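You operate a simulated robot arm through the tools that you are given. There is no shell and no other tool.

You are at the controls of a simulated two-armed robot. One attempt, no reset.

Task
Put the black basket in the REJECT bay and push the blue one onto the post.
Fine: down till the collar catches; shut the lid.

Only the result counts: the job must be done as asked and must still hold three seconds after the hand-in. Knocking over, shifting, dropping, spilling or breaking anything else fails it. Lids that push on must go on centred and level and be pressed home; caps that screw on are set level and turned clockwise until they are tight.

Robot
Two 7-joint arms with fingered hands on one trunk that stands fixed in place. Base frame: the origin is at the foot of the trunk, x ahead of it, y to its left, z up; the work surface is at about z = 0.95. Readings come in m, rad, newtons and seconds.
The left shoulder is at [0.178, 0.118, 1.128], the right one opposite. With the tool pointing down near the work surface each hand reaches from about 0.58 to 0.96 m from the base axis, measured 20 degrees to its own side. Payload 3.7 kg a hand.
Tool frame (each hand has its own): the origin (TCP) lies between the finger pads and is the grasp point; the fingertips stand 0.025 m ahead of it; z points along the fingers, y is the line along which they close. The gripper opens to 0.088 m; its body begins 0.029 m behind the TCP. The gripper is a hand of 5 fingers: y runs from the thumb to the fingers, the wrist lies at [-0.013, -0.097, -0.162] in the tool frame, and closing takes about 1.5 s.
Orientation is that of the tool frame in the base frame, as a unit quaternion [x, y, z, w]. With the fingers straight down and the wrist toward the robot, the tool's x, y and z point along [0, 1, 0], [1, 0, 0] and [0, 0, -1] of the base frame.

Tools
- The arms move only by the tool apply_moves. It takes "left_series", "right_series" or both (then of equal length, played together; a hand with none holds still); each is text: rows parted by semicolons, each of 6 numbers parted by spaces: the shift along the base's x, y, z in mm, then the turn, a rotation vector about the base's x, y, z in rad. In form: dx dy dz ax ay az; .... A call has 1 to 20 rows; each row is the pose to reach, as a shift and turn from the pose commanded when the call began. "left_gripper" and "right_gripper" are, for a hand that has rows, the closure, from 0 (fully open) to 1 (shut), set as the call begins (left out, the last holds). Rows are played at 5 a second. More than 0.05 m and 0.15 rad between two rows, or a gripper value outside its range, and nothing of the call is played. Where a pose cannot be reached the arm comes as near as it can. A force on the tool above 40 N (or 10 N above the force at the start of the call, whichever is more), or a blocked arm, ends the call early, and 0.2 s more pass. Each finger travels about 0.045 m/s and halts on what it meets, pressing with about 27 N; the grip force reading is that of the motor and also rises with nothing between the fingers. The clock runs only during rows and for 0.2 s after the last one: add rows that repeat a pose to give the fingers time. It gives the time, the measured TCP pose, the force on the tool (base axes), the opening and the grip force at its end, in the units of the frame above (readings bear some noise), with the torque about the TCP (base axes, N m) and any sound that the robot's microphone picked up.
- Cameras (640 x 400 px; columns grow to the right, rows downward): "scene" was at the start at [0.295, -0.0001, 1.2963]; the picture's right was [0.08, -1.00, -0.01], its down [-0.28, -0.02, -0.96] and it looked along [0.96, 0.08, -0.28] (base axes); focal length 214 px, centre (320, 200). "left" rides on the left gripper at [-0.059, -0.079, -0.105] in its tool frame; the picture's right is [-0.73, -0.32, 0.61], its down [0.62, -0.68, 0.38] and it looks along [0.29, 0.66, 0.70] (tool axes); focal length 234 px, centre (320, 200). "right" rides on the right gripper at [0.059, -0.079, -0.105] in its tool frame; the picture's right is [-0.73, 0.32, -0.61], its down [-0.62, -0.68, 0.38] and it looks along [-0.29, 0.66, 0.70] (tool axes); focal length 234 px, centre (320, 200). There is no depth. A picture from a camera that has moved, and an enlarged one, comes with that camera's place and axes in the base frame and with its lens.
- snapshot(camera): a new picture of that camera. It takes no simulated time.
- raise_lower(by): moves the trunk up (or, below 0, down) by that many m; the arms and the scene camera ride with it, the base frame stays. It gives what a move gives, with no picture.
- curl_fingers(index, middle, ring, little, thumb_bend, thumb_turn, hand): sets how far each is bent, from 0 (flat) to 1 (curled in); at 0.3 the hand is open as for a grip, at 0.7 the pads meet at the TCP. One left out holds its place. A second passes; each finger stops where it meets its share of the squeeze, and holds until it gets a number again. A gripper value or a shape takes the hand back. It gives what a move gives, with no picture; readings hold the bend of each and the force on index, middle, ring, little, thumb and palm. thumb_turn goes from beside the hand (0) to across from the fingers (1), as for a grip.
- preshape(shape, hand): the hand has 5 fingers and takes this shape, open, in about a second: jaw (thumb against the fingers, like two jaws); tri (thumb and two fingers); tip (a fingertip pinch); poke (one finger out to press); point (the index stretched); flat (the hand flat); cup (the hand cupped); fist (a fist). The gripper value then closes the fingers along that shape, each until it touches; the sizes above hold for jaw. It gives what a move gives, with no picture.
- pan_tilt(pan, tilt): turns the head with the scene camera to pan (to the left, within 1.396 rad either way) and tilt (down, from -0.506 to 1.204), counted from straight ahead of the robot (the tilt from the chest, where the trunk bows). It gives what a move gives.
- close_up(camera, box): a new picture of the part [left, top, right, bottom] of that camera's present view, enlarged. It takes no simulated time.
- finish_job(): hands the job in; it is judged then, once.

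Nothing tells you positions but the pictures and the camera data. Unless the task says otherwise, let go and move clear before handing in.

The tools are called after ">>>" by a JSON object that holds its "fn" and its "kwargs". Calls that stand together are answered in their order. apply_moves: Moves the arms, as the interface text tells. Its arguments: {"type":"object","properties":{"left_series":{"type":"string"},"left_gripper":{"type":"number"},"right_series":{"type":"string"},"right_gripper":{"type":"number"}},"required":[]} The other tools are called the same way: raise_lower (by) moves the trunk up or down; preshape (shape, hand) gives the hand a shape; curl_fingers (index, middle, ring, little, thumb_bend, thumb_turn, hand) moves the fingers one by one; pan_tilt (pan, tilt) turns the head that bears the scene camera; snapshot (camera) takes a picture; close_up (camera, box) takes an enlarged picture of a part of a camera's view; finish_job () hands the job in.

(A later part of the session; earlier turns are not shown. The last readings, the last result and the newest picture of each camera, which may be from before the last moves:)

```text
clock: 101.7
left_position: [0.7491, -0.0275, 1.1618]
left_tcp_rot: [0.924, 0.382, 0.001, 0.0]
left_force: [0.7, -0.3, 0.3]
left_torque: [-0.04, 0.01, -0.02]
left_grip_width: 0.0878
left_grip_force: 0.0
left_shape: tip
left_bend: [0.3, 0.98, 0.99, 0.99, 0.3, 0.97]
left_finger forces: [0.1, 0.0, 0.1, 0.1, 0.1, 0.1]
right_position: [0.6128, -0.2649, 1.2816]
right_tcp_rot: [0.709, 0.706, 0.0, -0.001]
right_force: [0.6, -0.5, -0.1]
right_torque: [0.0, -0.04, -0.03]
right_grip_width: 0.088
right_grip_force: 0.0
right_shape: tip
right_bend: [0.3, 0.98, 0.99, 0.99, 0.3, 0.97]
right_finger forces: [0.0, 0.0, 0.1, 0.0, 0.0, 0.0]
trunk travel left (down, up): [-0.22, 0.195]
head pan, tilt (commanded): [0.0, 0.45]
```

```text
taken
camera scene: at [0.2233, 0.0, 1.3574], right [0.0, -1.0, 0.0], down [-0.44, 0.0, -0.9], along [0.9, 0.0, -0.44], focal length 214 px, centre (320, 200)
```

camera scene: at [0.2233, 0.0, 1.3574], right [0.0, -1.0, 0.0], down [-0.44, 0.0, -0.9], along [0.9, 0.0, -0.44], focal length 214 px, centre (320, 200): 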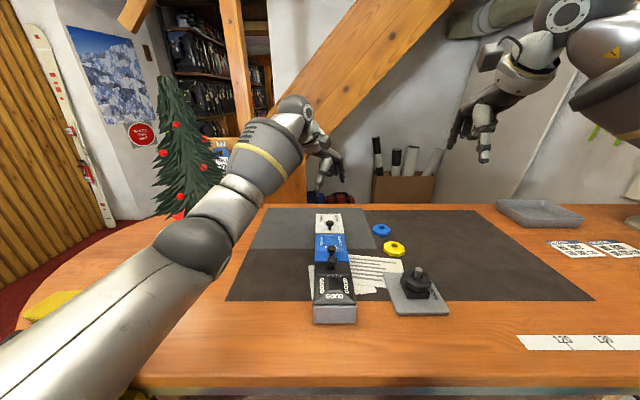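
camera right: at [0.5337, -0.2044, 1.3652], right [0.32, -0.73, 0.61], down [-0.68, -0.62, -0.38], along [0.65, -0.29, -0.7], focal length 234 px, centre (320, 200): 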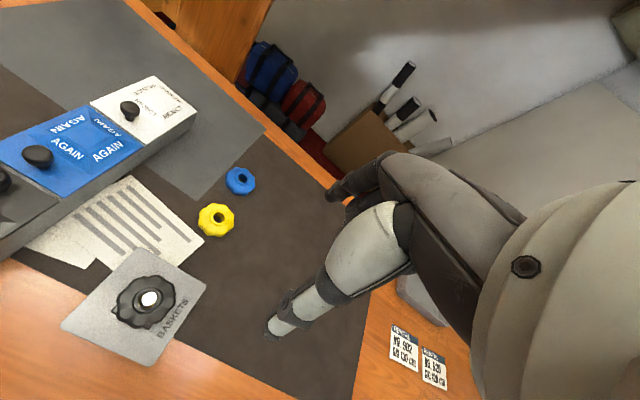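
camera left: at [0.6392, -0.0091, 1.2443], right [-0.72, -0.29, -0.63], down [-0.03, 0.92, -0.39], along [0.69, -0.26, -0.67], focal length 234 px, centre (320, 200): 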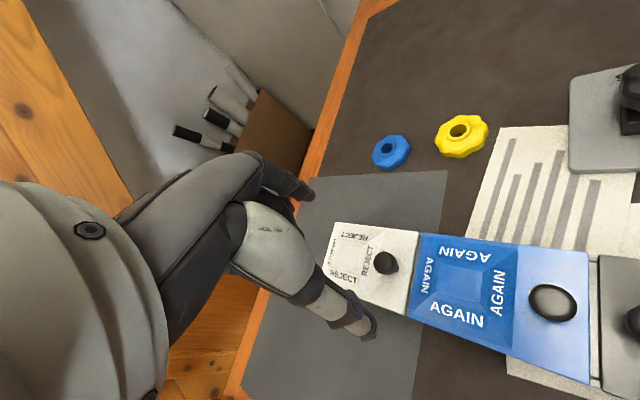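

No lean now and the left hand is directly above the knob. Descending slowly in two stages.

>>> {"fn": "apply_moves", "kwargs": {"left_series": "0 0 -10 0 0 0; 0 0 -20 0 0 0; 1 0 -30 0 0 0; 1 0 -40 0 0 0; 2 0 -50 0 0 0; 2 0 -60 0 0 0; 2 0 -70 0 0 0; 2 0 -80 0 0 0; 2 0 -80 0 0 0"}}

>>> {"fn": "snapshot", "kwargs": {"camera": "scene"}}

>>> {"fn": "snapshot", "kwargs": {"camera": "left"}}

>>> {"fn": "close_up", "kwargs": {"camera": "scene", "box": [280, 150, 380, 250]}}

```text
clock: 103.7
left_position: [0.751, -0.0269, 1.079]
left_tcp_rot: [0.924, 0.382, 0.002, -0.001]
left_force: [0.2, -0.8, 0.3]
left_torque: [-0.03, 0.01, 0.0]
left_grip_width: 0.0878
left_grip_force: 0.1
left_shape: tip
left_bend: [0.3, 0.98, 0.99, 0.99, 0.3, 0.97]
left_finger forces: [0.1, 0.0, 0.1, 0.1, 0.0, 0.0]
right_position: [0.612, -0.2644, 1.2809]
right_tcp_rot: [0.709, 0.705, 0.0, -0.001]
right_force: [-0.9, 0.3, -0.4]
right_torque: [0.05, 0.0, 0.0]
right_grip_width: 0.088
right_grip_force: 0.0
right_shape: tip
right_bend: [0.3, 0.98, 0.99, 0.99, 0.3, 0.97]
right_finger forces: [0.0, 0.0, 0.0, 0.0, 0.0, 0.0]
trunk travel left (down, up): [-0.22, 0.195]
head pan, tilt (commanded): [0.0, 0.45]
```

```text
taken
camera scene: at [0.2234, 0.0003, 1.3574], right [0.0, -1.0, 0.0], down [-0.44, 0.0, -0.9], along [0.9, 0.0, -0.44], focal length 214 px, centre (320, 200)
```

scene: 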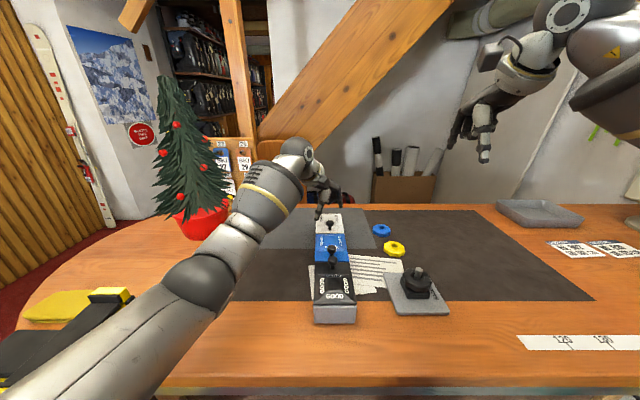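

```text
taken
camera left: at [0.6537, -0.0139, 1.1849], right [-0.74, -0.28, -0.61], down [-0.04, 0.92, -0.38], along [0.67, -0.26, -0.7], focal length 234 px, centre (320, 200)
```

left: 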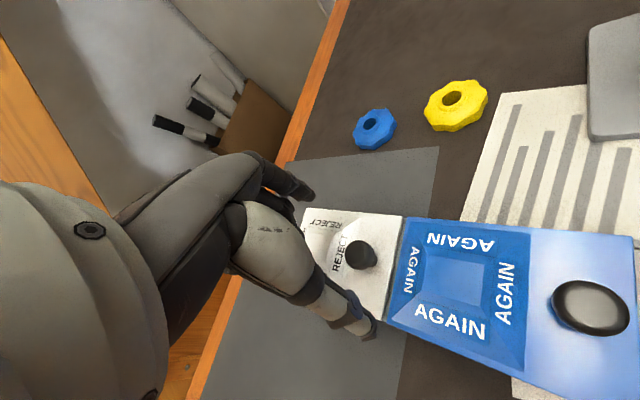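

```text
4.00 times, centred on (330, 200) of scene
camera zoom: at [0.2234, 0.0003, 1.3574], right [0.0, -1.0, 0.0], down [-0.44, 0.0, -0.9], along [0.9, 0.0, -0.44], focal length 858 px, centre (280, 200)
```

zoom: 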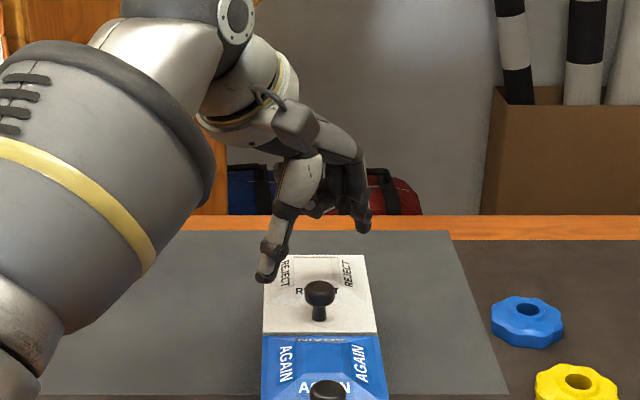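

Alignment looks right. I'll lower the last 4 cm around the knob head with the fingers open.

>>> {"fn": "apply_moves", "kwargs": {"left_series": "1 -1 -8 0 0 0; 1 -1 -16 0 0 0; 2 -1 -24 0 0 0; 2 -1 -32 0 0 0; 2 -1 -40 0 0 0; 2 -1 -43 0 0 0; 2 -1 -43 0 0 0"}}

>>> {"fn": "close_up", "kwargs": {"camera": "scene", "box": [290, 180, 370, 260]}}

>>> {"fn": "snapshot", "kwargs": {"camera": "left"}}

>>> {"fn": "snapshot", "kwargs": {"camera": "right"}}

```text
clock: 105.3
left_position: [0.7539, -0.0306, 1.0404]
left_tcp_rot: [0.924, 0.382, 0.002, -0.001]
left_force: [-0.4, -0.5, 1.0]
left_torque: [0.03, 0.0, 0.03]
left_grip_width: 0.0881
left_grip_force: 0.2
left_shape: tip
left_bend: [0.3, 0.98, 0.99, 0.99, 0.3, 0.97]
left_finger forces: [0.0, 0.1, 0.1, 0.0, 0.0, 0.0]
right_position: [0.6134, -0.2658, 1.2809]
right_tcp_rot: [0.708, 0.706, 0.001, -0.002]
right_force: [-0.5, -0.3, 0.9]
right_torque: [0.03, 0.03, 0.02]
right_grip_width: 0.0879
right_grip_force: 0.1
right_shape: tip
right_bend: [0.3, 0.98, 0.99, 0.99, 0.3, 0.97]
right_finger forces: [0.0, 0.1, 0.0, 0.0, 0.0, 0.0]
trunk travel left (down, up): [-0.22, 0.195]
head pan, tilt (commanded): [0.0, 0.45]
```

```text
5.00 times, centred on (330, 220) of scene
camera zoom: at [0.2237, -0.0017, 1.3578], right [0.0, -1.0, 0.0], down [-0.44, 0.0, -0.9], along [0.9, 0.0, -0.44], focal length 1072 px, centre (270, 100)
```

zoom: 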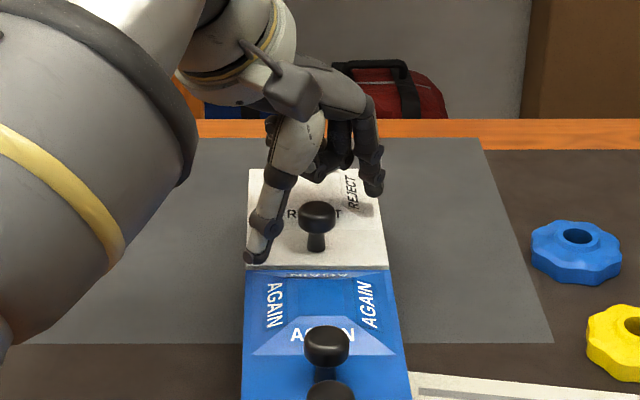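

```text
taken
camera left: at [0.6559, -0.0174, 1.1449], right [-0.74, -0.28, -0.61], down [-0.04, 0.92, -0.38], along [0.67, -0.26, -0.69], focal length 234 px, centre (320, 200)
```

left: 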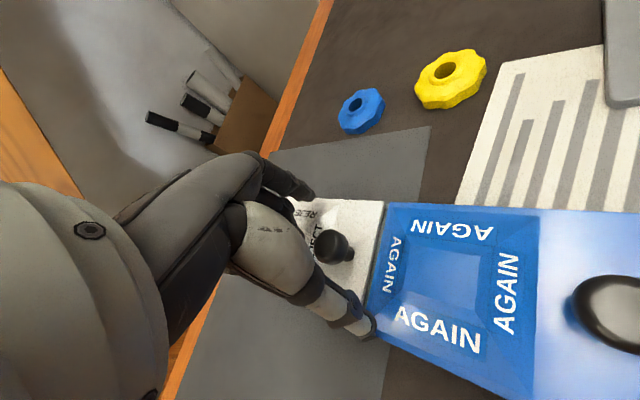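

```text
taken
camera right: at [0.5338, -0.2066, 1.3857], right [0.32, -0.73, 0.6], down [-0.68, -0.62, -0.38], along [0.66, -0.29, -0.7], focal length 234 px, centre (320, 200)
```

right: 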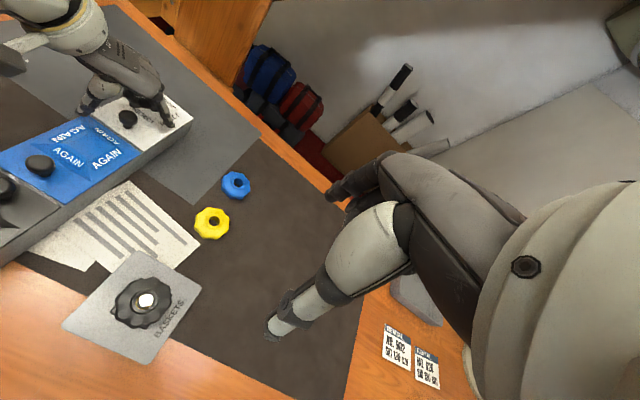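

>>> {"fn": "close_up", "kwargs": {"camera": "right", "box": [50, 40, 210, 150]}}

>>> {"fn": "close_up", "kwargs": {"camera": "left", "box": [260, 170, 420, 350]}}

```text
3.64 times, centred on (130, 95) of right
camera zoom: at [0.5338, -0.2066, 1.3857], right [0.32, -0.73, 0.6], down [-0.68, -0.62, -0.38], along [0.66, -0.29, -0.7], focal length 852 px, centre (1011, 582)
```

zoom: 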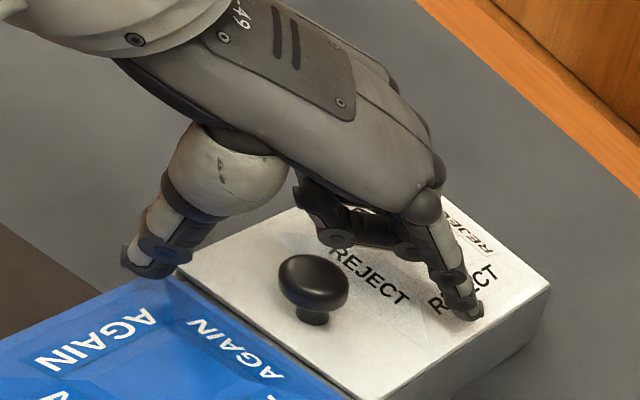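

```text
2.22 times, centred on (340, 260) of left
camera zoom: at [0.6559, -0.0174, 1.1449], right [-0.74, -0.28, -0.61], down [-0.04, 0.92, -0.38], along [0.67, -0.26, -0.69], focal length 520 px, centre (276, 67)
```

zoom: 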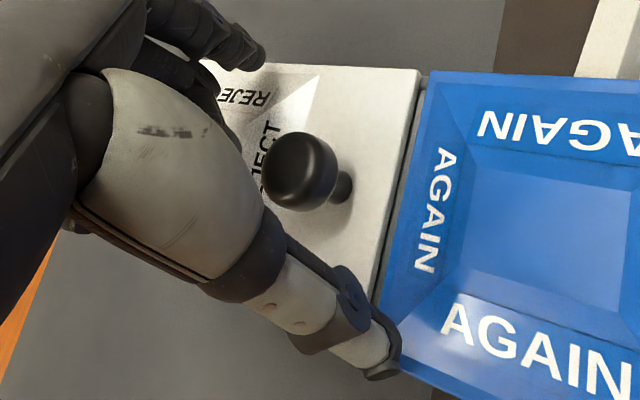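

The knob sits right between thumb and index. Closing the pinch on it.

>>> {"fn": "apply_moves", "kwargs": {"left_series": "0 0 0 0 0 0; 0 0 0 0 0 0; 0 0 0 0 0 0; 0 0 0 0 0 0; 0 0 0 0 0 0; 0 0 0 0 0 0; 0 0 0 0 0 0; 0 0 0 0 0 0", "left_gripper": 1.0}}

>>> {"fn": "close_up", "kwargs": {"camera": "right", "box": [50, 40, 210, 150]}}

>>> {"fn": "close_up", "kwargs": {"camera": "scene", "box": [290, 180, 370, 260]}}

```text
clock: 107.1
left_position: [0.7534, -0.0307, 1.0383]
left_tcp_rot: [0.924, 0.383, 0.0, -0.003]
left_force: [0.4, 0.6, 0.4]
left_torque: [0.01, -0.03, 0.06]
left_grip_width: 0.0157
left_grip_force: 27.0
left_shape: tip
left_bend: [0.71, 1.0, 1.0, 1.0, 0.75, 1.0]
left_finger forces: [24.6, 0.0, 0.1, 0.0, 23.3, 0.0]
right_position: [0.6133, -0.2679, 1.2803]
right_tcp_rot: [0.709, 0.705, 0.0, -0.002]
right_force: [0.7, -0.1, -0.4]
right_torque: [-0.03, 0.04, -0.03]
right_grip_width: 0.0879
right_grip_force: 0.1
right_shape: tip
right_bend: [0.3, 0.98, 0.99, 0.99, 0.3, 0.97]
right_finger forces: [0.0, 0.0, 0.1, 0.1, 0.0, 0.0]
trunk travel left (down, up): [-0.22, 0.195]
head pan, tilt (commanded): [0.0, 0.45]
```

```text
3.64 times, centred on (130, 95) of right
camera zoom: at [0.5341, -0.2079, 1.3846], right [0.32, -0.73, 0.6], down [-0.68, -0.62, -0.38], along [0.65, -0.29, -0.7], focal length 852 px, centre (1011, 582)
```

zoom: 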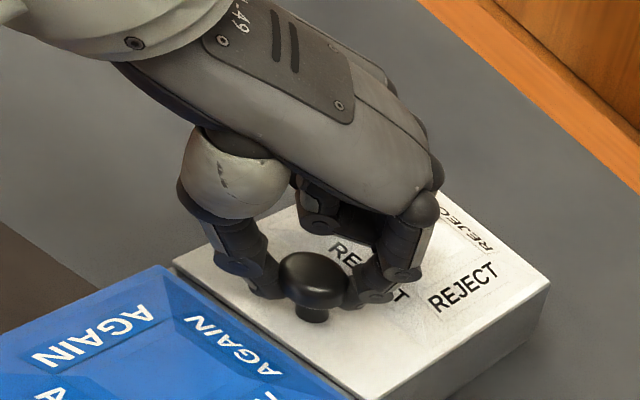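

```text
5.00 times, centred on (330, 220) of scene
camera zoom: at [0.2239, -0.0031, 1.3574], right [0.0, -1.0, 0.0], down [-0.44, 0.0, -0.9], along [0.9, 0.0, -0.44], focal length 1072 px, centre (270, 100)
```

zoom: 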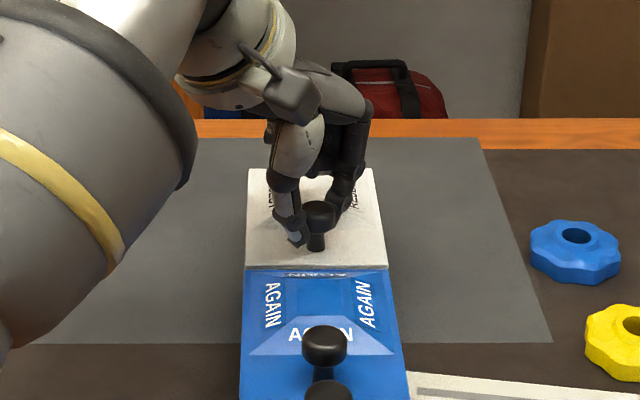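

Gripped, with 24 N on both thumb and index. Now a gentle test lift of a few millimetres to learn how the lid moves.

>>> {"fn": "apply_moves", "kwargs": {"left_series": "0 0 2 0 0 0; 0 0 4 0 0 0; 0 0 6 0 0 0; 0 0 8 0 0 0; 0 0 8 0 0 0"}}

>>> {"fn": "close_up", "kwargs": {"camera": "right", "box": [50, 40, 210, 150]}}

>>> {"fn": "close_up", "kwargs": {"camera": "scene", "box": [290, 180, 370, 260]}}

```text
clock: 108.3
left_position: [0.7547, -0.0304, 1.0388]
left_tcp_rot: [0.924, 0.382, -0.005, -0.004]
left_force: [-6.0, -1.7, 0.4]
left_torque: [-0.03, 0.04, 0.03]
left_grip_width: 0.015
left_grip_force: 27.4
left_shape: tip
left_bend: [0.71, 1.0, 1.0, 1.0, 0.75, 1.0]
left_finger forces: [26.9, 0.1, 0.0, 0.0, 28.4, 0.1]
right_position: [0.6151, -0.2652, 1.2763]
right_tcp_rot: [0.708, 0.706, -0.001, -0.002]
right_force: [0.8, 0.0, -0.3]
right_torque: [0.0, 0.03, -0.01]
right_grip_width: 0.0877
right_grip_force: 0.1
right_shape: tip
right_bend: [0.3, 0.98, 0.99, 0.99, 0.3, 0.97]
right_finger forces: [0.0, 0.0, 0.0, 0.0, 0.0, 0.0]
trunk travel left (down, up): [-0.22, 0.195]
head pan, tilt (commanded): [0.0, 0.45]
```

```text
3.64 times, centred on (130, 95) of right
camera zoom: at [0.5372, -0.2063, 1.3819], right [0.32, -0.73, 0.6], down [-0.69, -0.62, -0.38], along [0.65, -0.29, -0.7], focal length 852 px, centre (1011, 582)
```

zoom: 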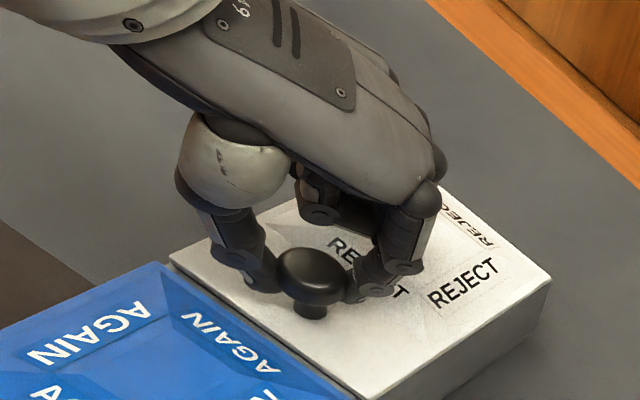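

```text
5.00 times, centred on (330, 220) of scene
camera zoom: at [0.2266, -0.0015, 1.356], right [0.0, -1.0, 0.0], down [-0.44, 0.0, -0.9], along [0.9, 0.0, -0.44], focal length 1072 px, centre (270, 100)
```

zoom: 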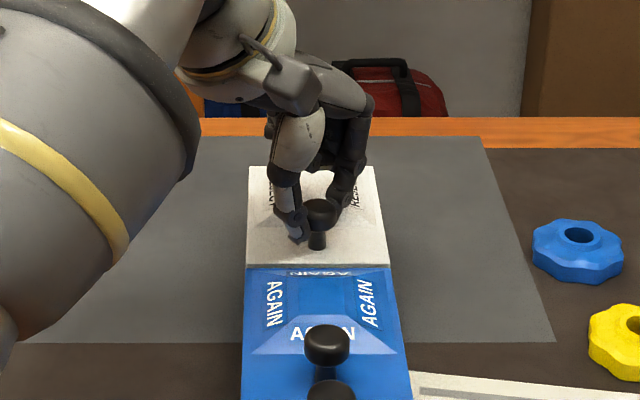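

The lid hasn't lifted yet; the body gave a little instead. I'll pull up a bit more and read the force.

>>> {"fn": "apply_moves", "kwargs": {"left_series": "0 0 4 0 0 0; 0 0 8 0 0 0; 0 0 12 0 0 0; 0 0 16 0 0 0; 0 0 16 0 0 0; 0 0 16 0 0 0"}}

>>> {"fn": "close_up", "kwargs": {"camera": "right", "box": [50, 40, 210, 150]}}

>>> {"fn": "snapshot", "kwargs": {"camera": "scene"}}

```text
clock: 109.7
left_position: [0.7535, -0.0272, 1.0573]
left_tcp_rot: [0.924, 0.382, -0.002, -0.002]
left_force: [-6.9, -0.2, -28.4]
left_torque: [-0.02, 0.01, 0.01]
left_grip_width: 0.0146
left_grip_force: 26.8
left_shape: tip
left_bend: [0.71, 1.0, 1.0, 1.0, 0.74, 1.0]
left_finger forces: [25.5, 0.1, 0.0, 0.0, 29.6, 0.0]
right_position: [0.6145, -0.2642, 1.28]
right_tcp_rot: [0.709, 0.706, 0.0, -0.001]
right_force: [0.1, 0.0, -0.3]
right_torque: [0.01, 0.03, -0.01]
right_grip_width: 0.088
right_grip_force: 0.0
right_shape: tip
right_bend: [0.3, 0.98, 0.99, 0.99, 0.3, 0.97]
right_finger forces: [0.0, 0.0, 0.0, 0.0, 0.0, 0.0]
trunk travel left (down, up): [-0.22, 0.195]
head pan, tilt (commanded): [0.0, 0.45]
```

```text
3.64 times, centred on (130, 95) of right
camera zoom: at [0.5361, -0.2046, 1.3839], right [0.32, -0.73, 0.61], down [-0.69, -0.62, -0.38], along [0.65, -0.29, -0.7], focal length 852 px, centre (1011, 582)
```

zoom: 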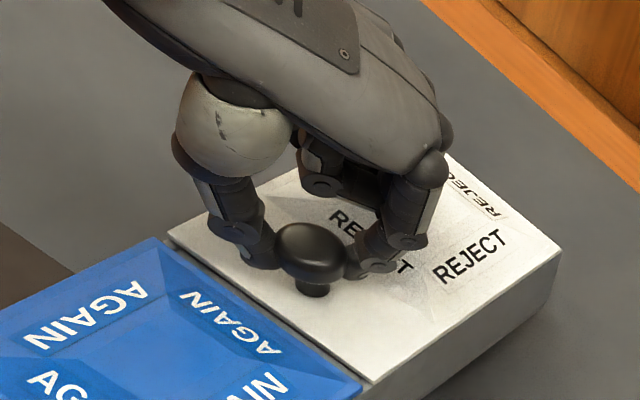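

```text
taken
camera scene: at [0.2258, 0.0002, 1.3568], right [0.0, -1.0, 0.0], down [-0.44, 0.0, -0.9], along [0.9, 0.0, -0.44], focal length 214 px, centre (320, 200)
```

scene: 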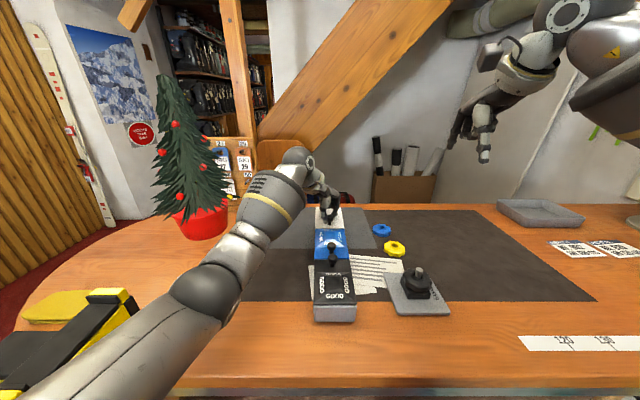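

The whole box is coming up, not the lid, so the lid does not simply lift. I'll set it straight back down.

>>> {"fn": "apply_moves", "kwargs": {"left_series": "0 0 -4 0 0 0; 0 0 -8 0 0 0; 0 0 -12 0 0 0; 0 0 -16 0 0 0; 0 0 -20 0 0 0; 0 0 -23 0 0 0; 0 0 -23 0 0 0; 0 0 -23 0 0 0"}}

>>> {"fn": "close_up", "kwargs": {"camera": "right", "box": [0, 40, 210, 250]}}

>>> {"fn": "close_up", "kwargs": {"camera": "scene", "box": [270, 190, 390, 340]}}

```text
clock: 111.5
left_position: [0.7554, -0.0314, 1.0381]
left_tcp_rot: [0.924, 0.382, 0.0, -0.001]
left_force: [8.5, 0.9, -19.4]
left_torque: [0.02, -0.1, 0.08]
left_grip_width: 0.0144
left_grip_force: 27.5
left_shape: tip
left_bend: [0.71, 1.0, 1.0, 1.0, 0.75, 1.0]
left_finger forces: [27.9, 0.0, 0.1, 0.1, 22.6, 0.1]
right_position: [0.6162, -0.2661, 1.2783]
right_tcp_rot: [0.708, 0.706, -0.001, -0.002]
right_force: [0.4, -0.2, 0.0]
right_torque: [0.0, 0.0, 0.03]
right_grip_width: 0.0878
right_grip_force: 0.1
right_shape: tip
right_bend: [0.3, 0.98, 0.99, 0.99, 0.3, 0.97]
right_finger forces: [0.1, 0.1, 0.0, 0.0, 0.0, 0.0]
trunk travel left (down, up): [-0.22, 0.195]
head pan, tilt (commanded): [0.0, 0.45]
```

```text
1.90 times, centred on (105, 145) of right
camera zoom: at [0.5376, -0.2056, 1.3836], right [0.32, -0.73, 0.6], down [-0.69, -0.62, -0.38], along [0.65, -0.29, -0.7], focal length 446 px, centre (730, 305)
```

zoom: 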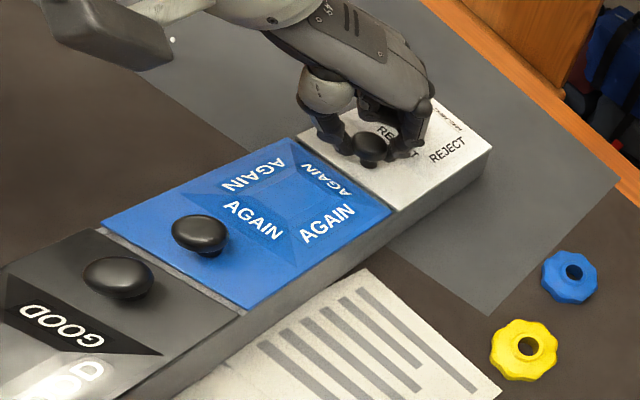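

```text
2.67 times, centred on (330, 265) of scene
camera zoom: at [0.2273, -0.0007, 1.3568], right [0.0, -1.0, 0.0], down [-0.44, 0.0, -0.9], along [0.9, 0.0, -0.44], focal length 572 px, centre (293, 27)
```

zoom: 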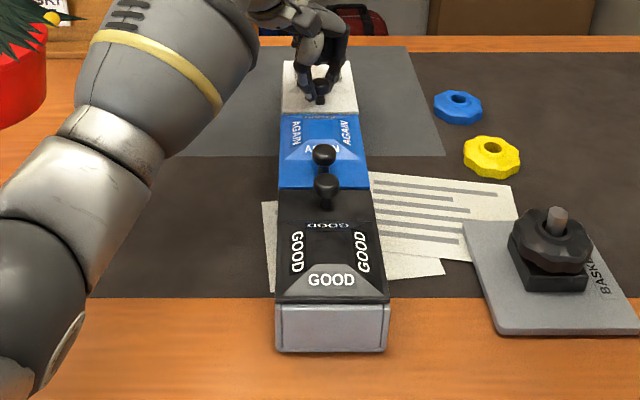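

>>> {"fn": "apply_moves", "kwargs": {"left_series": "0 0 -1 0 0 0; 0 0 -2 0 0 0; 0 0 -3 0 0 0; 0 0 -4 0 0 0; 0 0 -4 0 0 0; 0 0 -4 0 0 0"}}

>>> {"fn": "close_up", "kwargs": {"camera": "scene", "box": [290, 180, 370, 260]}}

>>> {"fn": "close_up", "kwargs": {"camera": "right", "box": [50, 40, 210, 150]}}

```text
clock: 112.9
left_position: [0.7553, -0.031, 1.0358]
left_tcp_rot: [0.924, 0.381, 0.001, 0.0]
left_force: [6.7, 0.6, -1.7]
left_torque: [0.01, -0.11, 0.03]
left_grip_width: 0.0165
left_grip_force: 27.2
left_shape: tip
left_bend: [0.72, 1.0, 1.0, 1.0, 0.77, 1.0]
left_finger forces: [23.4, 0.0, 0.0, 0.1, 20.0, 0.1]
right_position: [0.6156, -0.2666, 1.2805]
right_tcp_rot: [0.708, 0.706, -0.001, -0.003]
right_force: [0.7, 0.8, 0.9]
right_torque: [0.0, -0.02, 0.01]
right_grip_width: 0.0879
right_grip_force: 0.1
right_shape: tip
right_bend: [0.3, 0.98, 0.99, 0.99, 0.3, 0.97]
right_finger forces: [0.1, 0.0, 0.1, 0.0, 0.0, 0.0]
trunk travel left (down, up): [-0.22, 0.195]
head pan, tilt (commanded): [0.0, 0.45]
```

```text
5.00 times, centred on (330, 220) of scene
camera zoom: at [0.2264, -0.0023, 1.3571], right [0.0, -1.0, 0.0], down [-0.44, 0.0, -0.9], along [0.9, 0.0, -0.44], focal length 1072 px, centre (270, 100)
```

zoom: 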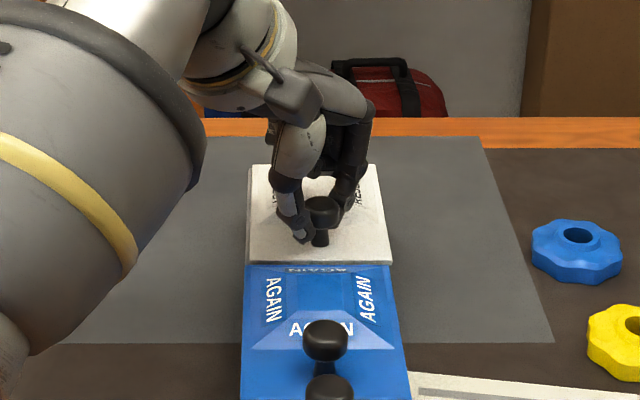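

```text
3.64 times, centred on (130, 95) of right
camera zoom: at [0.5366, -0.2071, 1.3839], right [0.32, -0.73, 0.6], down [-0.69, -0.62, -0.38], along [0.65, -0.29, -0.7], focal length 852 px, centre (1011, 582)
```

zoom: 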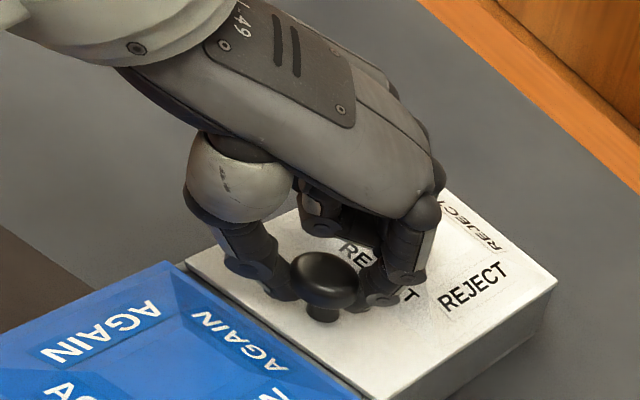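

The box is back down and unloaded. Before trying anything else I'll inspect the lid's edges closely for a slide, hinge or latch.

>>> {"fn": "snapshot", "kwargs": {"camera": "left"}}

>>> {"fn": "close_up", "kwargs": {"camera": "right", "box": [130, 70, 210, 130]}}

>>> {"fn": "close_up", "kwargs": {"camera": "right", "box": [0, 100, 130, 260]}}

>>> {"fn": "close_up", "kwargs": {"camera": "scene", "box": [310, 205, 350, 245]}}

```text
taken
camera left: at [0.6576, -0.0183, 1.1404], right [-0.74, -0.28, -0.61], down [-0.04, 0.92, -0.38], along [0.67, -0.26, -0.7], focal length 234 px, centre (320, 200)
```

left: 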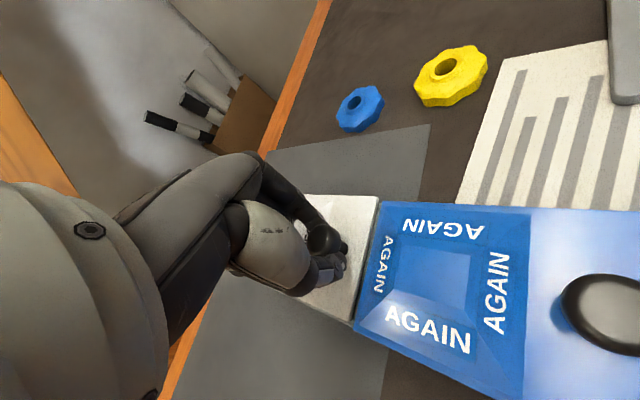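

```text
6.67 times, centred on (170, 100) of right
camera zoom: at [0.5366, -0.2071, 1.3839], right [0.32, -0.73, 0.6], down [-0.69, -0.62, -0.38], along [0.65, -0.29, -0.7], focal length 1561 px, centre (1320, 867)
```

zoom: 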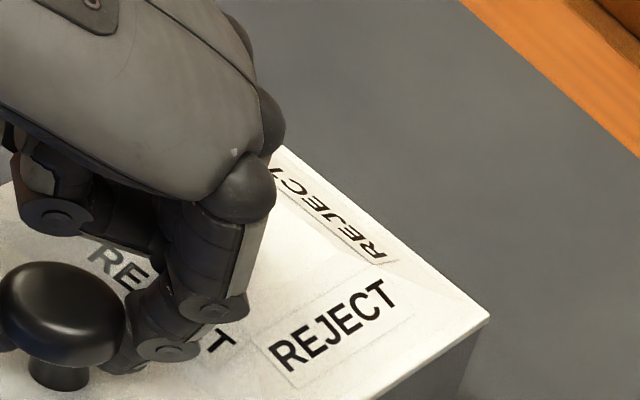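

```text
2.50 times, centred on (65, 180) of right
camera zoom: at [0.5366, -0.2071, 1.3839], right [0.32, -0.73, 0.6], down [-0.69, -0.62, -0.38], along [0.65, -0.29, -0.7], focal length 585 px, centre (958, 250)
```

zoom: 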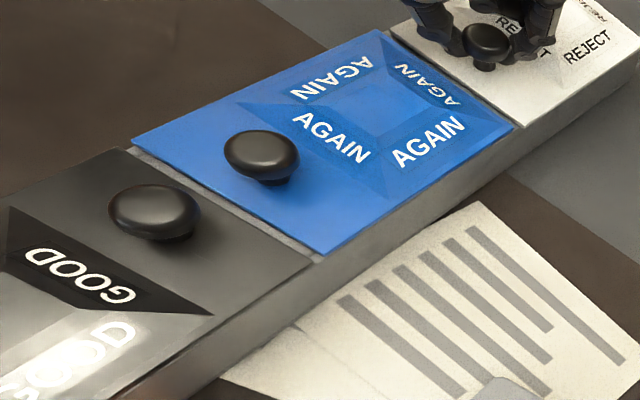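

```text
10.00 times, centred on (330, 225) of scene
camera zoom: at [0.2264, -0.0023, 1.3571], right [0.0, -1.0, 0.0], down [-0.44, 0.0, -0.9], along [0.9, 0.0, -0.44], focal length 2145 px, centre (220, -50)
```

zoom: 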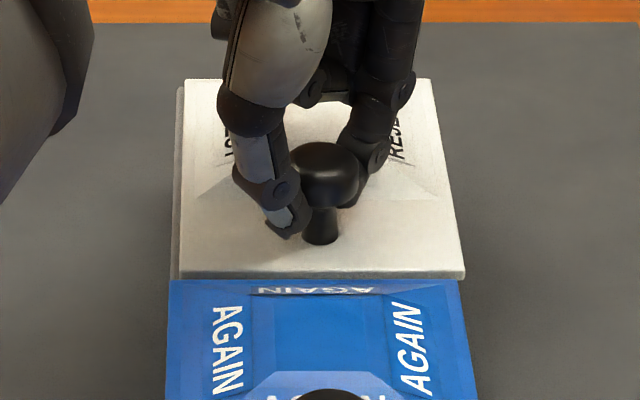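

Looking closely, the lid has shifted a few millimetres sideways (to -y) relative to the box, yet it can't be lifted off. It seems captive and free to move sideways. I'll nudge the knob gently toward -y and watch the force.

>>> {"fn": "apply_moves", "kwargs": {"left_series": "0 -2 0 0 0 0; 0 -4 0 0 0 0; 0 -6 0 0 0 0; 0 -8 0 0 0 0; 0 -8 0 0 0 0"}}

>>> {"fn": "close_up", "kwargs": {"camera": "scene", "box": [305, 200, 355, 250]}}

>>> {"fn": "close_up", "kwargs": {"camera": "right", "box": [50, 40, 210, 150]}}

```text
clock: 114.1
left_position: [0.7543, -0.036, 1.0328]
left_tcp_rot: [0.924, 0.383, 0.0, -0.001]
left_force: [9.8, 0.7, 0.8]
left_torque: [-0.05, -0.15, 0.09]
left_grip_width: 0.0171
left_grip_force: 26.4
left_shape: tip
left_bend: [0.72, 1.0, 1.0, 1.0, 0.78, 1.0]
left_finger forces: [25.4, 0.1, 0.0, 0.0, 18.6, 0.1]
right_position: [0.6144, -0.264, 1.2795]
right_tcp_rot: [0.708, 0.706, 0.0, -0.001]
right_force: [0.2, -0.2, 1.0]
right_torque: [-0.02, 0.02, -0.01]
right_grip_width: 0.088
right_grip_force: 0.1
right_shape: tip
right_bend: [0.3, 0.98, 0.99, 0.99, 0.3, 0.97]
right_finger forces: [0.0, 0.1, 0.0, 0.0, 0.1, 0.0]
trunk travel left (down, up): [-0.22, 0.195]
head pan, tilt (commanded): [0.0, 0.45]
```

```text
8.00 times, centred on (330, 225) of scene
camera zoom: at [0.2249, 0.0005, 1.3569], right [0.0, -1.0, 0.0], down [-0.44, 0.0, -0.9], along [0.9, 0.0, -0.44], focal length 1716 px, centre (240, 0)
```

zoom: 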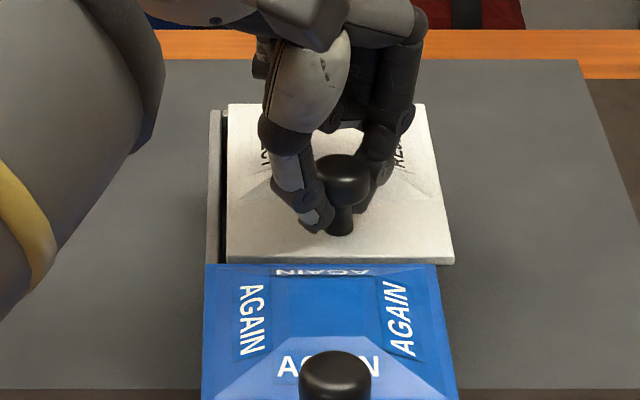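

```text
3.64 times, centred on (130, 95) of right
camera zoom: at [0.5352, -0.2043, 1.3843], right [0.32, -0.73, 0.61], down [-0.68, -0.62, -0.38], along [0.65, -0.29, -0.7], focal length 852 px, centre (1011, 582)
```

zoom: 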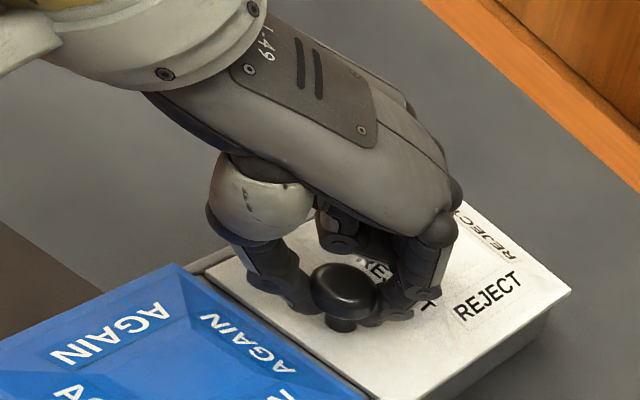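

It slides: the lid moves sideways in -y with almost no force, opening the bay on its left. I'll ease off the x load and slide it further in steps.

>>> {"fn": "apply_moves", "kwargs": {"left_series": "1 -3 0 0 0 0; 2 -6 0 0 0 0; 2 -9 0 0 0 0; 2 -12 0 0 0 0; 2 -15 0 0 0 0; 2 -18 0 0 0 0; 2 -21 0 0 0 0; 2 -24 0 0 0 0; 2 -27 0 0 0 0; 2 -30 0 0 0 0; 2 -30 0 0 0 0"}}

>>> {"fn": "close_up", "kwargs": {"camera": "scene", "box": [295, 195, 375, 265]}}

>>> {"fn": "close_up", "kwargs": {"camera": "right", "box": [50, 40, 230, 170]}}

```text
clock: 116.5
left_position: [0.7559, -0.0661, 1.0339]
left_tcp_rot: [0.924, 0.381, 0.0, -0.001]
left_force: [-0.4, 1.4, -10.7]
left_torque: [-0.02, 0.01, 0.01]
left_grip_width: 0.017
left_grip_force: 27.3
left_shape: tip
left_bend: [0.72, 1.0, 1.0, 1.0, 0.78, 1.0]
left_finger forces: [25.3, 0.0, 0.0, 0.0, 23.2, 0.0]
right_position: [0.6139, -0.2649, 1.2804]
right_tcp_rot: [0.708, 0.706, 0.0, -0.002]
right_force: [-0.2, 0.1, 0.0]
right_torque: [-0.01, 0.07, 0.01]
right_grip_width: 0.088
right_grip_force: 0.1
right_shape: tip
right_bend: [0.3, 0.98, 0.99, 0.99, 0.3, 0.97]
right_finger forces: [0.1, 0.1, 0.0, 0.1, 0.1, 0.1]
trunk travel left (down, up): [-0.22, 0.195]
head pan, tilt (commanded): [0.0, 0.45]
```

```text
5.71 times, centred on (335, 230) of scene
camera zoom: at [0.2246, 0.0003, 1.357], right [0.0, -1.0, 0.0], down [-0.44, 0.0, -0.9], along [0.9, 0.0, -0.44], focal length 1226 px, centre (234, 29)
```

zoom: 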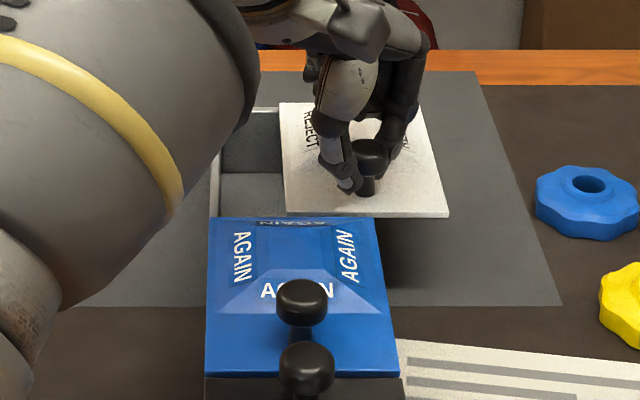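

```text
3.08 times, centred on (140, 105) of right
camera zoom: at [0.5349, -0.2045, 1.3844], right [0.32, -0.73, 0.61], down [-0.68, -0.62, -0.38], along [0.65, -0.29, -0.7], focal length 720 px, centre (874, 492)
```

zoom: 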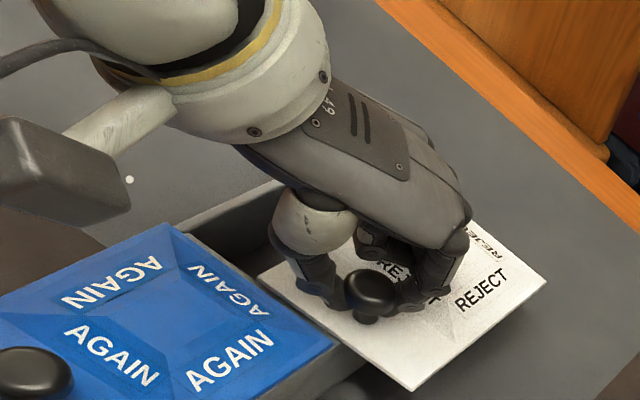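

The bay is opening cleanly and is empty inside. I'll continue sliding in small steps, easing the slight upward pull.

>>> {"fn": "apply_moves", "kwargs": {"left_series": "0 -3 -1 0 0 0; 0 -6 -1 0 0 0; 0 -9 -1 0 0 0; 0 -12 -1 0 0 0; 0 -15 -1 0 0 0; 0 -18 -1 0 0 0; 0 -21 -1 0 0 0; 0 -24 -1 0 0 0; 0 -24 -1 0 0 0"}}

>>> {"fn": "close_up", "kwargs": {"camera": "scene", "box": [295, 195, 395, 265]}}

>>> {"fn": "close_up", "kwargs": {"camera": "right", "box": [50, 40, 230, 170]}}

```text
clock: 118.5
left_position: [0.757, -0.0899, 1.0326]
left_tcp_rot: [0.924, 0.383, 0.001, 0.0]
left_force: [1.1, 1.2, -6.1]
left_torque: [-0.09, -0.08, -0.01]
left_grip_width: 0.0166
left_grip_force: 26.8
left_shape: tip
left_bend: [0.72, 1.0, 1.0, 1.0, 0.78, 1.0]
left_finger forces: [26.0, 0.1, 0.0, 0.1, 22.4, 0.0]
right_position: [0.6127, -0.2636, 1.2801]
right_tcp_rot: [0.708, 0.706, 0.0, -0.001]
right_force: [0.5, -0.4, 0.0]
right_torque: [0.03, -0.01, 0.02]
right_grip_width: 0.088
right_grip_force: 0.0
right_shape: tip
right_bend: [0.3, 0.98, 0.99, 0.99, 0.3, 0.97]
right_finger forces: [0.0, 0.0, 0.2, 0.1, 0.0, 0.1]
trunk travel left (down, up): [-0.22, 0.195]
head pan, tilt (commanded): [0.0, 0.45]
```

```text
5.71 times, centred on (345, 230) of scene
camera zoom: at [0.2243, 0.0004, 1.3572], right [0.0, -1.0, 0.0], down [-0.44, 0.0, -0.9], along [0.9, 0.0, -0.44], focal length 1226 px, centre (177, 29)
```

zoom: 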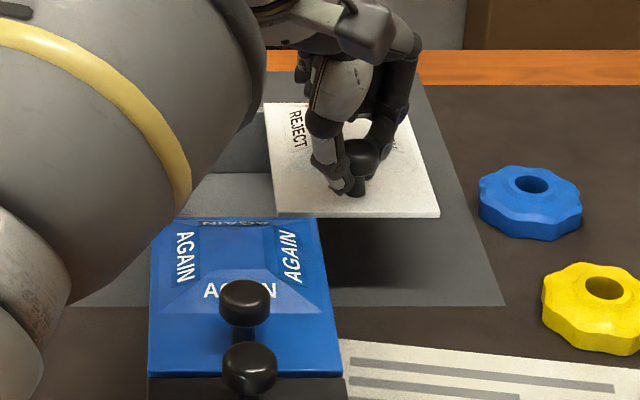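

```text
3.08 times, centred on (140, 105) of right
camera zoom: at [0.5346, -0.2044, 1.3848], right [0.32, -0.73, 0.61], down [-0.68, -0.62, -0.38], along [0.65, -0.29, -0.7], focal length 720 px, centre (874, 492)
```

zoom: 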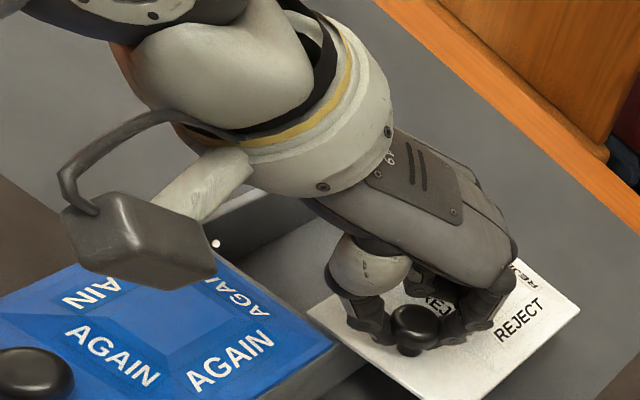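

About 62 mm open. I'll slide a bit more and look for a stop or rising resistance.

>>> {"fn": "apply_moves", "kwargs": {"left_series": "0 -2 0 0 0 0; 0 -4 0 0 0 0; 0 -6 0 0 0 0; 0 -8 0 0 0 0; 0 -10 0 0 0 0; 0 -10 0 0 0 0"}}

>>> {"fn": "close_up", "kwargs": {"camera": "scene", "box": [295, 195, 395, 265]}}

>>> {"fn": "close_up", "kwargs": {"camera": "right", "box": [50, 40, 230, 170]}}

```text
clock: 119.9
left_position: [0.757, -0.101, 1.0339]
left_tcp_rot: [0.924, 0.381, -0.001, -0.001]
left_force: [1.0, 0.7, -7.5]
left_torque: [-0.09, -0.12, 0.06]
left_grip_width: 0.0164
left_grip_force: 27.2
left_shape: tip
left_bend: [0.72, 1.0, 1.0, 1.0, 0.78, 1.0]
left_finger forces: [26.3, 0.0, 0.0, 0.0, 22.3, 0.0]
right_position: [0.614, -0.2645, 1.28]
right_tcp_rot: [0.708, 0.706, 0.0, -0.003]
right_force: [-0.3, 0.5, -0.2]
right_torque: [0.03, 0.0, -0.01]
right_grip_width: 0.0881
right_grip_force: 0.0
right_shape: tip
right_bend: [0.3, 0.98, 0.99, 0.99, 0.3, 0.97]
right_finger forces: [0.0, 0.0, 0.0, 0.0, 0.0, 0.0]
trunk travel left (down, up): [-0.22, 0.195]
head pan, tilt (commanded): [0.0, 0.45]
```

```text
5.71 times, centred on (345, 230) of scene
camera zoom: at [0.2246, 0.0003, 1.3571], right [0.0, -1.0, 0.0], down [-0.44, 0.0, -0.9], along [0.9, 0.0, -0.44], focal length 1226 px, centre (177, 29)
```

zoom: 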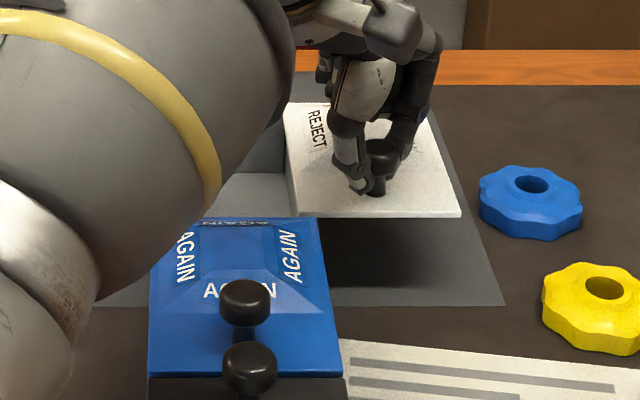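

```text
3.08 times, centred on (140, 105) of right
camera zoom: at [0.5349, -0.2044, 1.3845], right [0.32, -0.73, 0.61], down [-0.68, -0.62, -0.38], along [0.65, -0.29, -0.7], focal length 720 px, centre (874, 492)
```

zoom: 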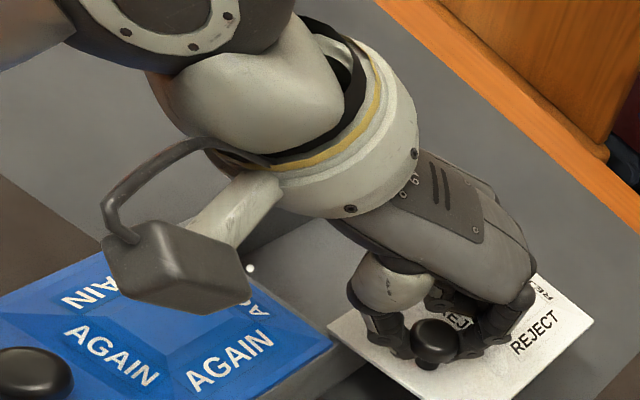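

Still smooth. Another 5 mm gives enough room for the basket, then I'll release the knob and check that the lid stays.

>>> {"fn": "apply_moves", "kwargs": {"left_series": "0 -1 0 0 0 0; 0 -2 0 0 0 0; 0 -3 0 0 0 0; 0 -4 0 0 0 0; 0 -5 0 0 0 0; 0 -5 0 0 0 0"}}

>>> {"fn": "close_up", "kwargs": {"camera": "scene", "box": [295, 195, 395, 265]}}

```text
clock: 121.3
left_position: [0.7557, -0.1061, 1.033]
left_tcp_rot: [0.924, 0.382, 0.0, -0.001]
left_force: [0.6, 1.0, -6.9]
left_torque: [-0.11, -0.12, -0.02]
left_grip_width: 0.0166
left_grip_force: 27.1
left_shape: tip
left_bend: [0.72, 1.0, 1.0, 1.0, 0.78, 1.0]
left_finger forces: [25.9, 0.1, 0.0, 0.0, 22.2, 0.0]
right_position: [0.6138, -0.2644, 1.2799]
right_tcp_rot: [0.708, 0.706, 0.0, -0.001]
right_force: [-1.2, -0.1, 0.3]
right_torque: [0.02, -0.04, 0.02]
right_grip_width: 0.0879
right_grip_force: 0.2
right_shape: tip
right_bend: [0.3, 0.98, 0.99, 0.99, 0.3, 0.97]
right_finger forces: [0.0, 0.0, 0.1, 0.0, 0.1, 0.1]
trunk travel left (down, up): [-0.22, 0.195]
head pan, tilt (commanded): [0.0, 0.45]
```

```text
5.71 times, centred on (345, 230) of scene
camera zoom: at [0.2245, 0.0003, 1.3571], right [0.0, -1.0, 0.0], down [-0.44, 0.0, -0.9], along [0.9, 0.0, -0.44], focal length 1226 px, centre (177, 29)
```

zoom: 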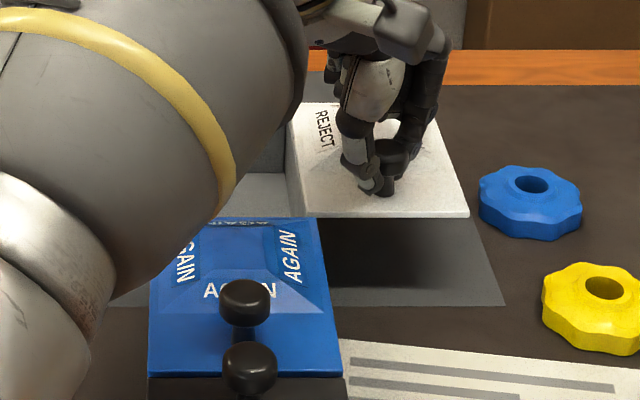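

>>> {"fn": "apply_moves", "kwargs": {"left_series": "0 0 -1 0 0 0; 0 0 -2 0 0 0; 0 0 -2 0 0 0; 0 0 -2 0 0 0"}}

>>> {"fn": "close_up", "kwargs": {"camera": "scene", "box": [325, 205, 385, 245]}}

```text
clock: 122.3
left_position: [0.7557, -0.1056, 1.0329]
left_tcp_rot: [0.924, 0.382, 0.001, 0.0]
left_force: [0.6, -0.2, -1.7]
left_torque: [-0.06, -0.16, 0.0]
left_grip_width: 0.0168
left_grip_force: 27.1
left_shape: tip
left_bend: [0.72, 1.0, 1.0, 1.0, 0.78, 1.0]
left_finger forces: [25.1, 0.0, 0.1, 0.0, 20.5, 0.0]
right_position: [0.6132, -0.2638, 1.2807]
right_tcp_rot: [0.709, 0.706, 0.001, -0.002]
right_force: [0.5, 0.2, 0.4]
right_torque: [0.0, 0.02, -0.02]
right_grip_width: 0.088
right_grip_force: 0.1
right_shape: tip
right_bend: [0.3, 0.98, 0.99, 0.99, 0.3, 0.97]
right_finger forces: [0.1, 0.0, 0.0, 0.1, 0.0, 0.0]
trunk travel left (down, up): [-0.22, 0.195]
head pan, tilt (commanded): [0.0, 0.45]
```

```text
10.00 times, centred on (355, 225) of scene
camera zoom: at [0.2238, 0.0004, 1.3573], right [0.0, -1.0, 0.0], down [-0.44, 0.0, -0.9], along [0.9, 0.0, -0.44], focal length 2145 px, centre (-30, -50)
```

zoom: 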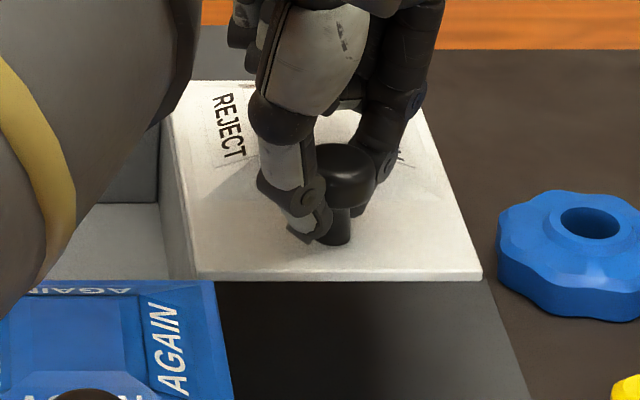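

The lid is held firmly by its rails, so it can be let go. Releasing the knob and lifting the left hand clear.

>>> {"fn": "apply_moves", "kwargs": {"left_series": "0 0 0 0 0 0; 0 0 0 0 0 0; 0 0 2 0 0 0; 0 0 5 0 0 0; 0 0 10 0 0 0; 0 0 18 0 0 0; 0 0 28 0 0 0; 0 0 40 0 0 0; 0 0 55 0 0 0; 0 0 70 0 0 0; 0 0 85 0 0 0; 0 0 85 0 0 0", "left_gripper": 0.0}}

>>> {"fn": "close_up", "kwargs": {"camera": "scene", "box": [290, 150, 410, 270]}}

>>> {"fn": "snapshot", "kwargs": {"camera": "right"}}

```text
clock: 124.9
left_position: [0.7558, -0.1066, 1.1163]
left_tcp_rot: [0.924, 0.382, -0.001, -0.001]
left_force: [-0.7, -0.4, 0.2]
left_torque: [0.0, 0.01, 0.02]
left_grip_width: 0.0876
left_grip_force: 0.1
left_shape: tip
left_bend: [0.3, 0.98, 0.99, 0.99, 0.3, 0.98]
left_finger forces: [0.0, 0.0, 0.0, 0.0, 0.0, 0.0]
right_position: [0.6128, -0.2634, 1.2812]
right_tcp_rot: [0.708, 0.706, -0.001, -0.002]
right_force: [0.9, 0.6, -0.1]
right_torque: [-0.01, 0.04, -0.02]
right_grip_width: 0.088
right_grip_force: 0.0
right_shape: tip
right_bend: [0.3, 0.98, 0.99, 0.99, 0.3, 0.97]
right_finger forces: [0.0, 0.0, 0.0, 0.1, 0.0, 0.1]
trunk travel left (down, up): [-0.22, 0.195]
head pan, tilt (commanded): [0.0, 0.45]
```

```text
3.33 times, centred on (350, 210) of scene
camera zoom: at [0.2238, 0.0004, 1.3572], right [0.0, -1.0, 0.0], down [-0.44, 0.0, -0.9], along [0.9, 0.0, -0.44], focal length 715 px, centre (220, 167)
```

zoom: 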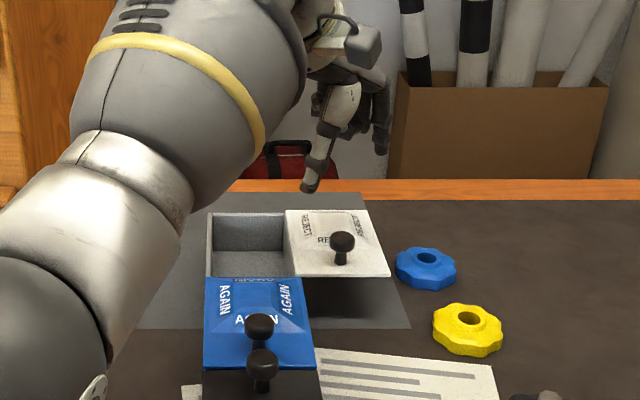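

```text
taken
camera right: at [0.534, -0.2044, 1.3849], right [0.32, -0.73, 0.61], down [-0.68, -0.62, -0.38], along [0.65, -0.29, -0.7], focal length 234 px, centre (320, 200)
```

right: 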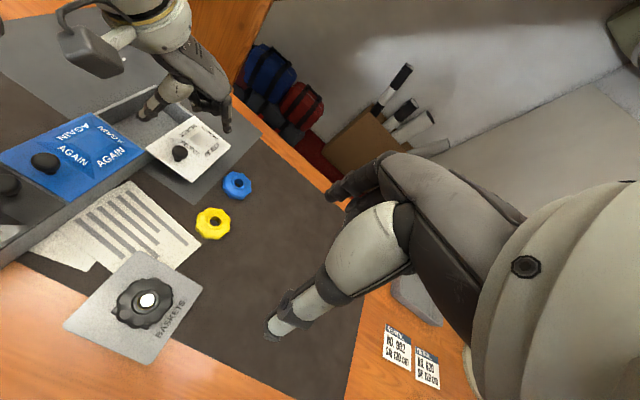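

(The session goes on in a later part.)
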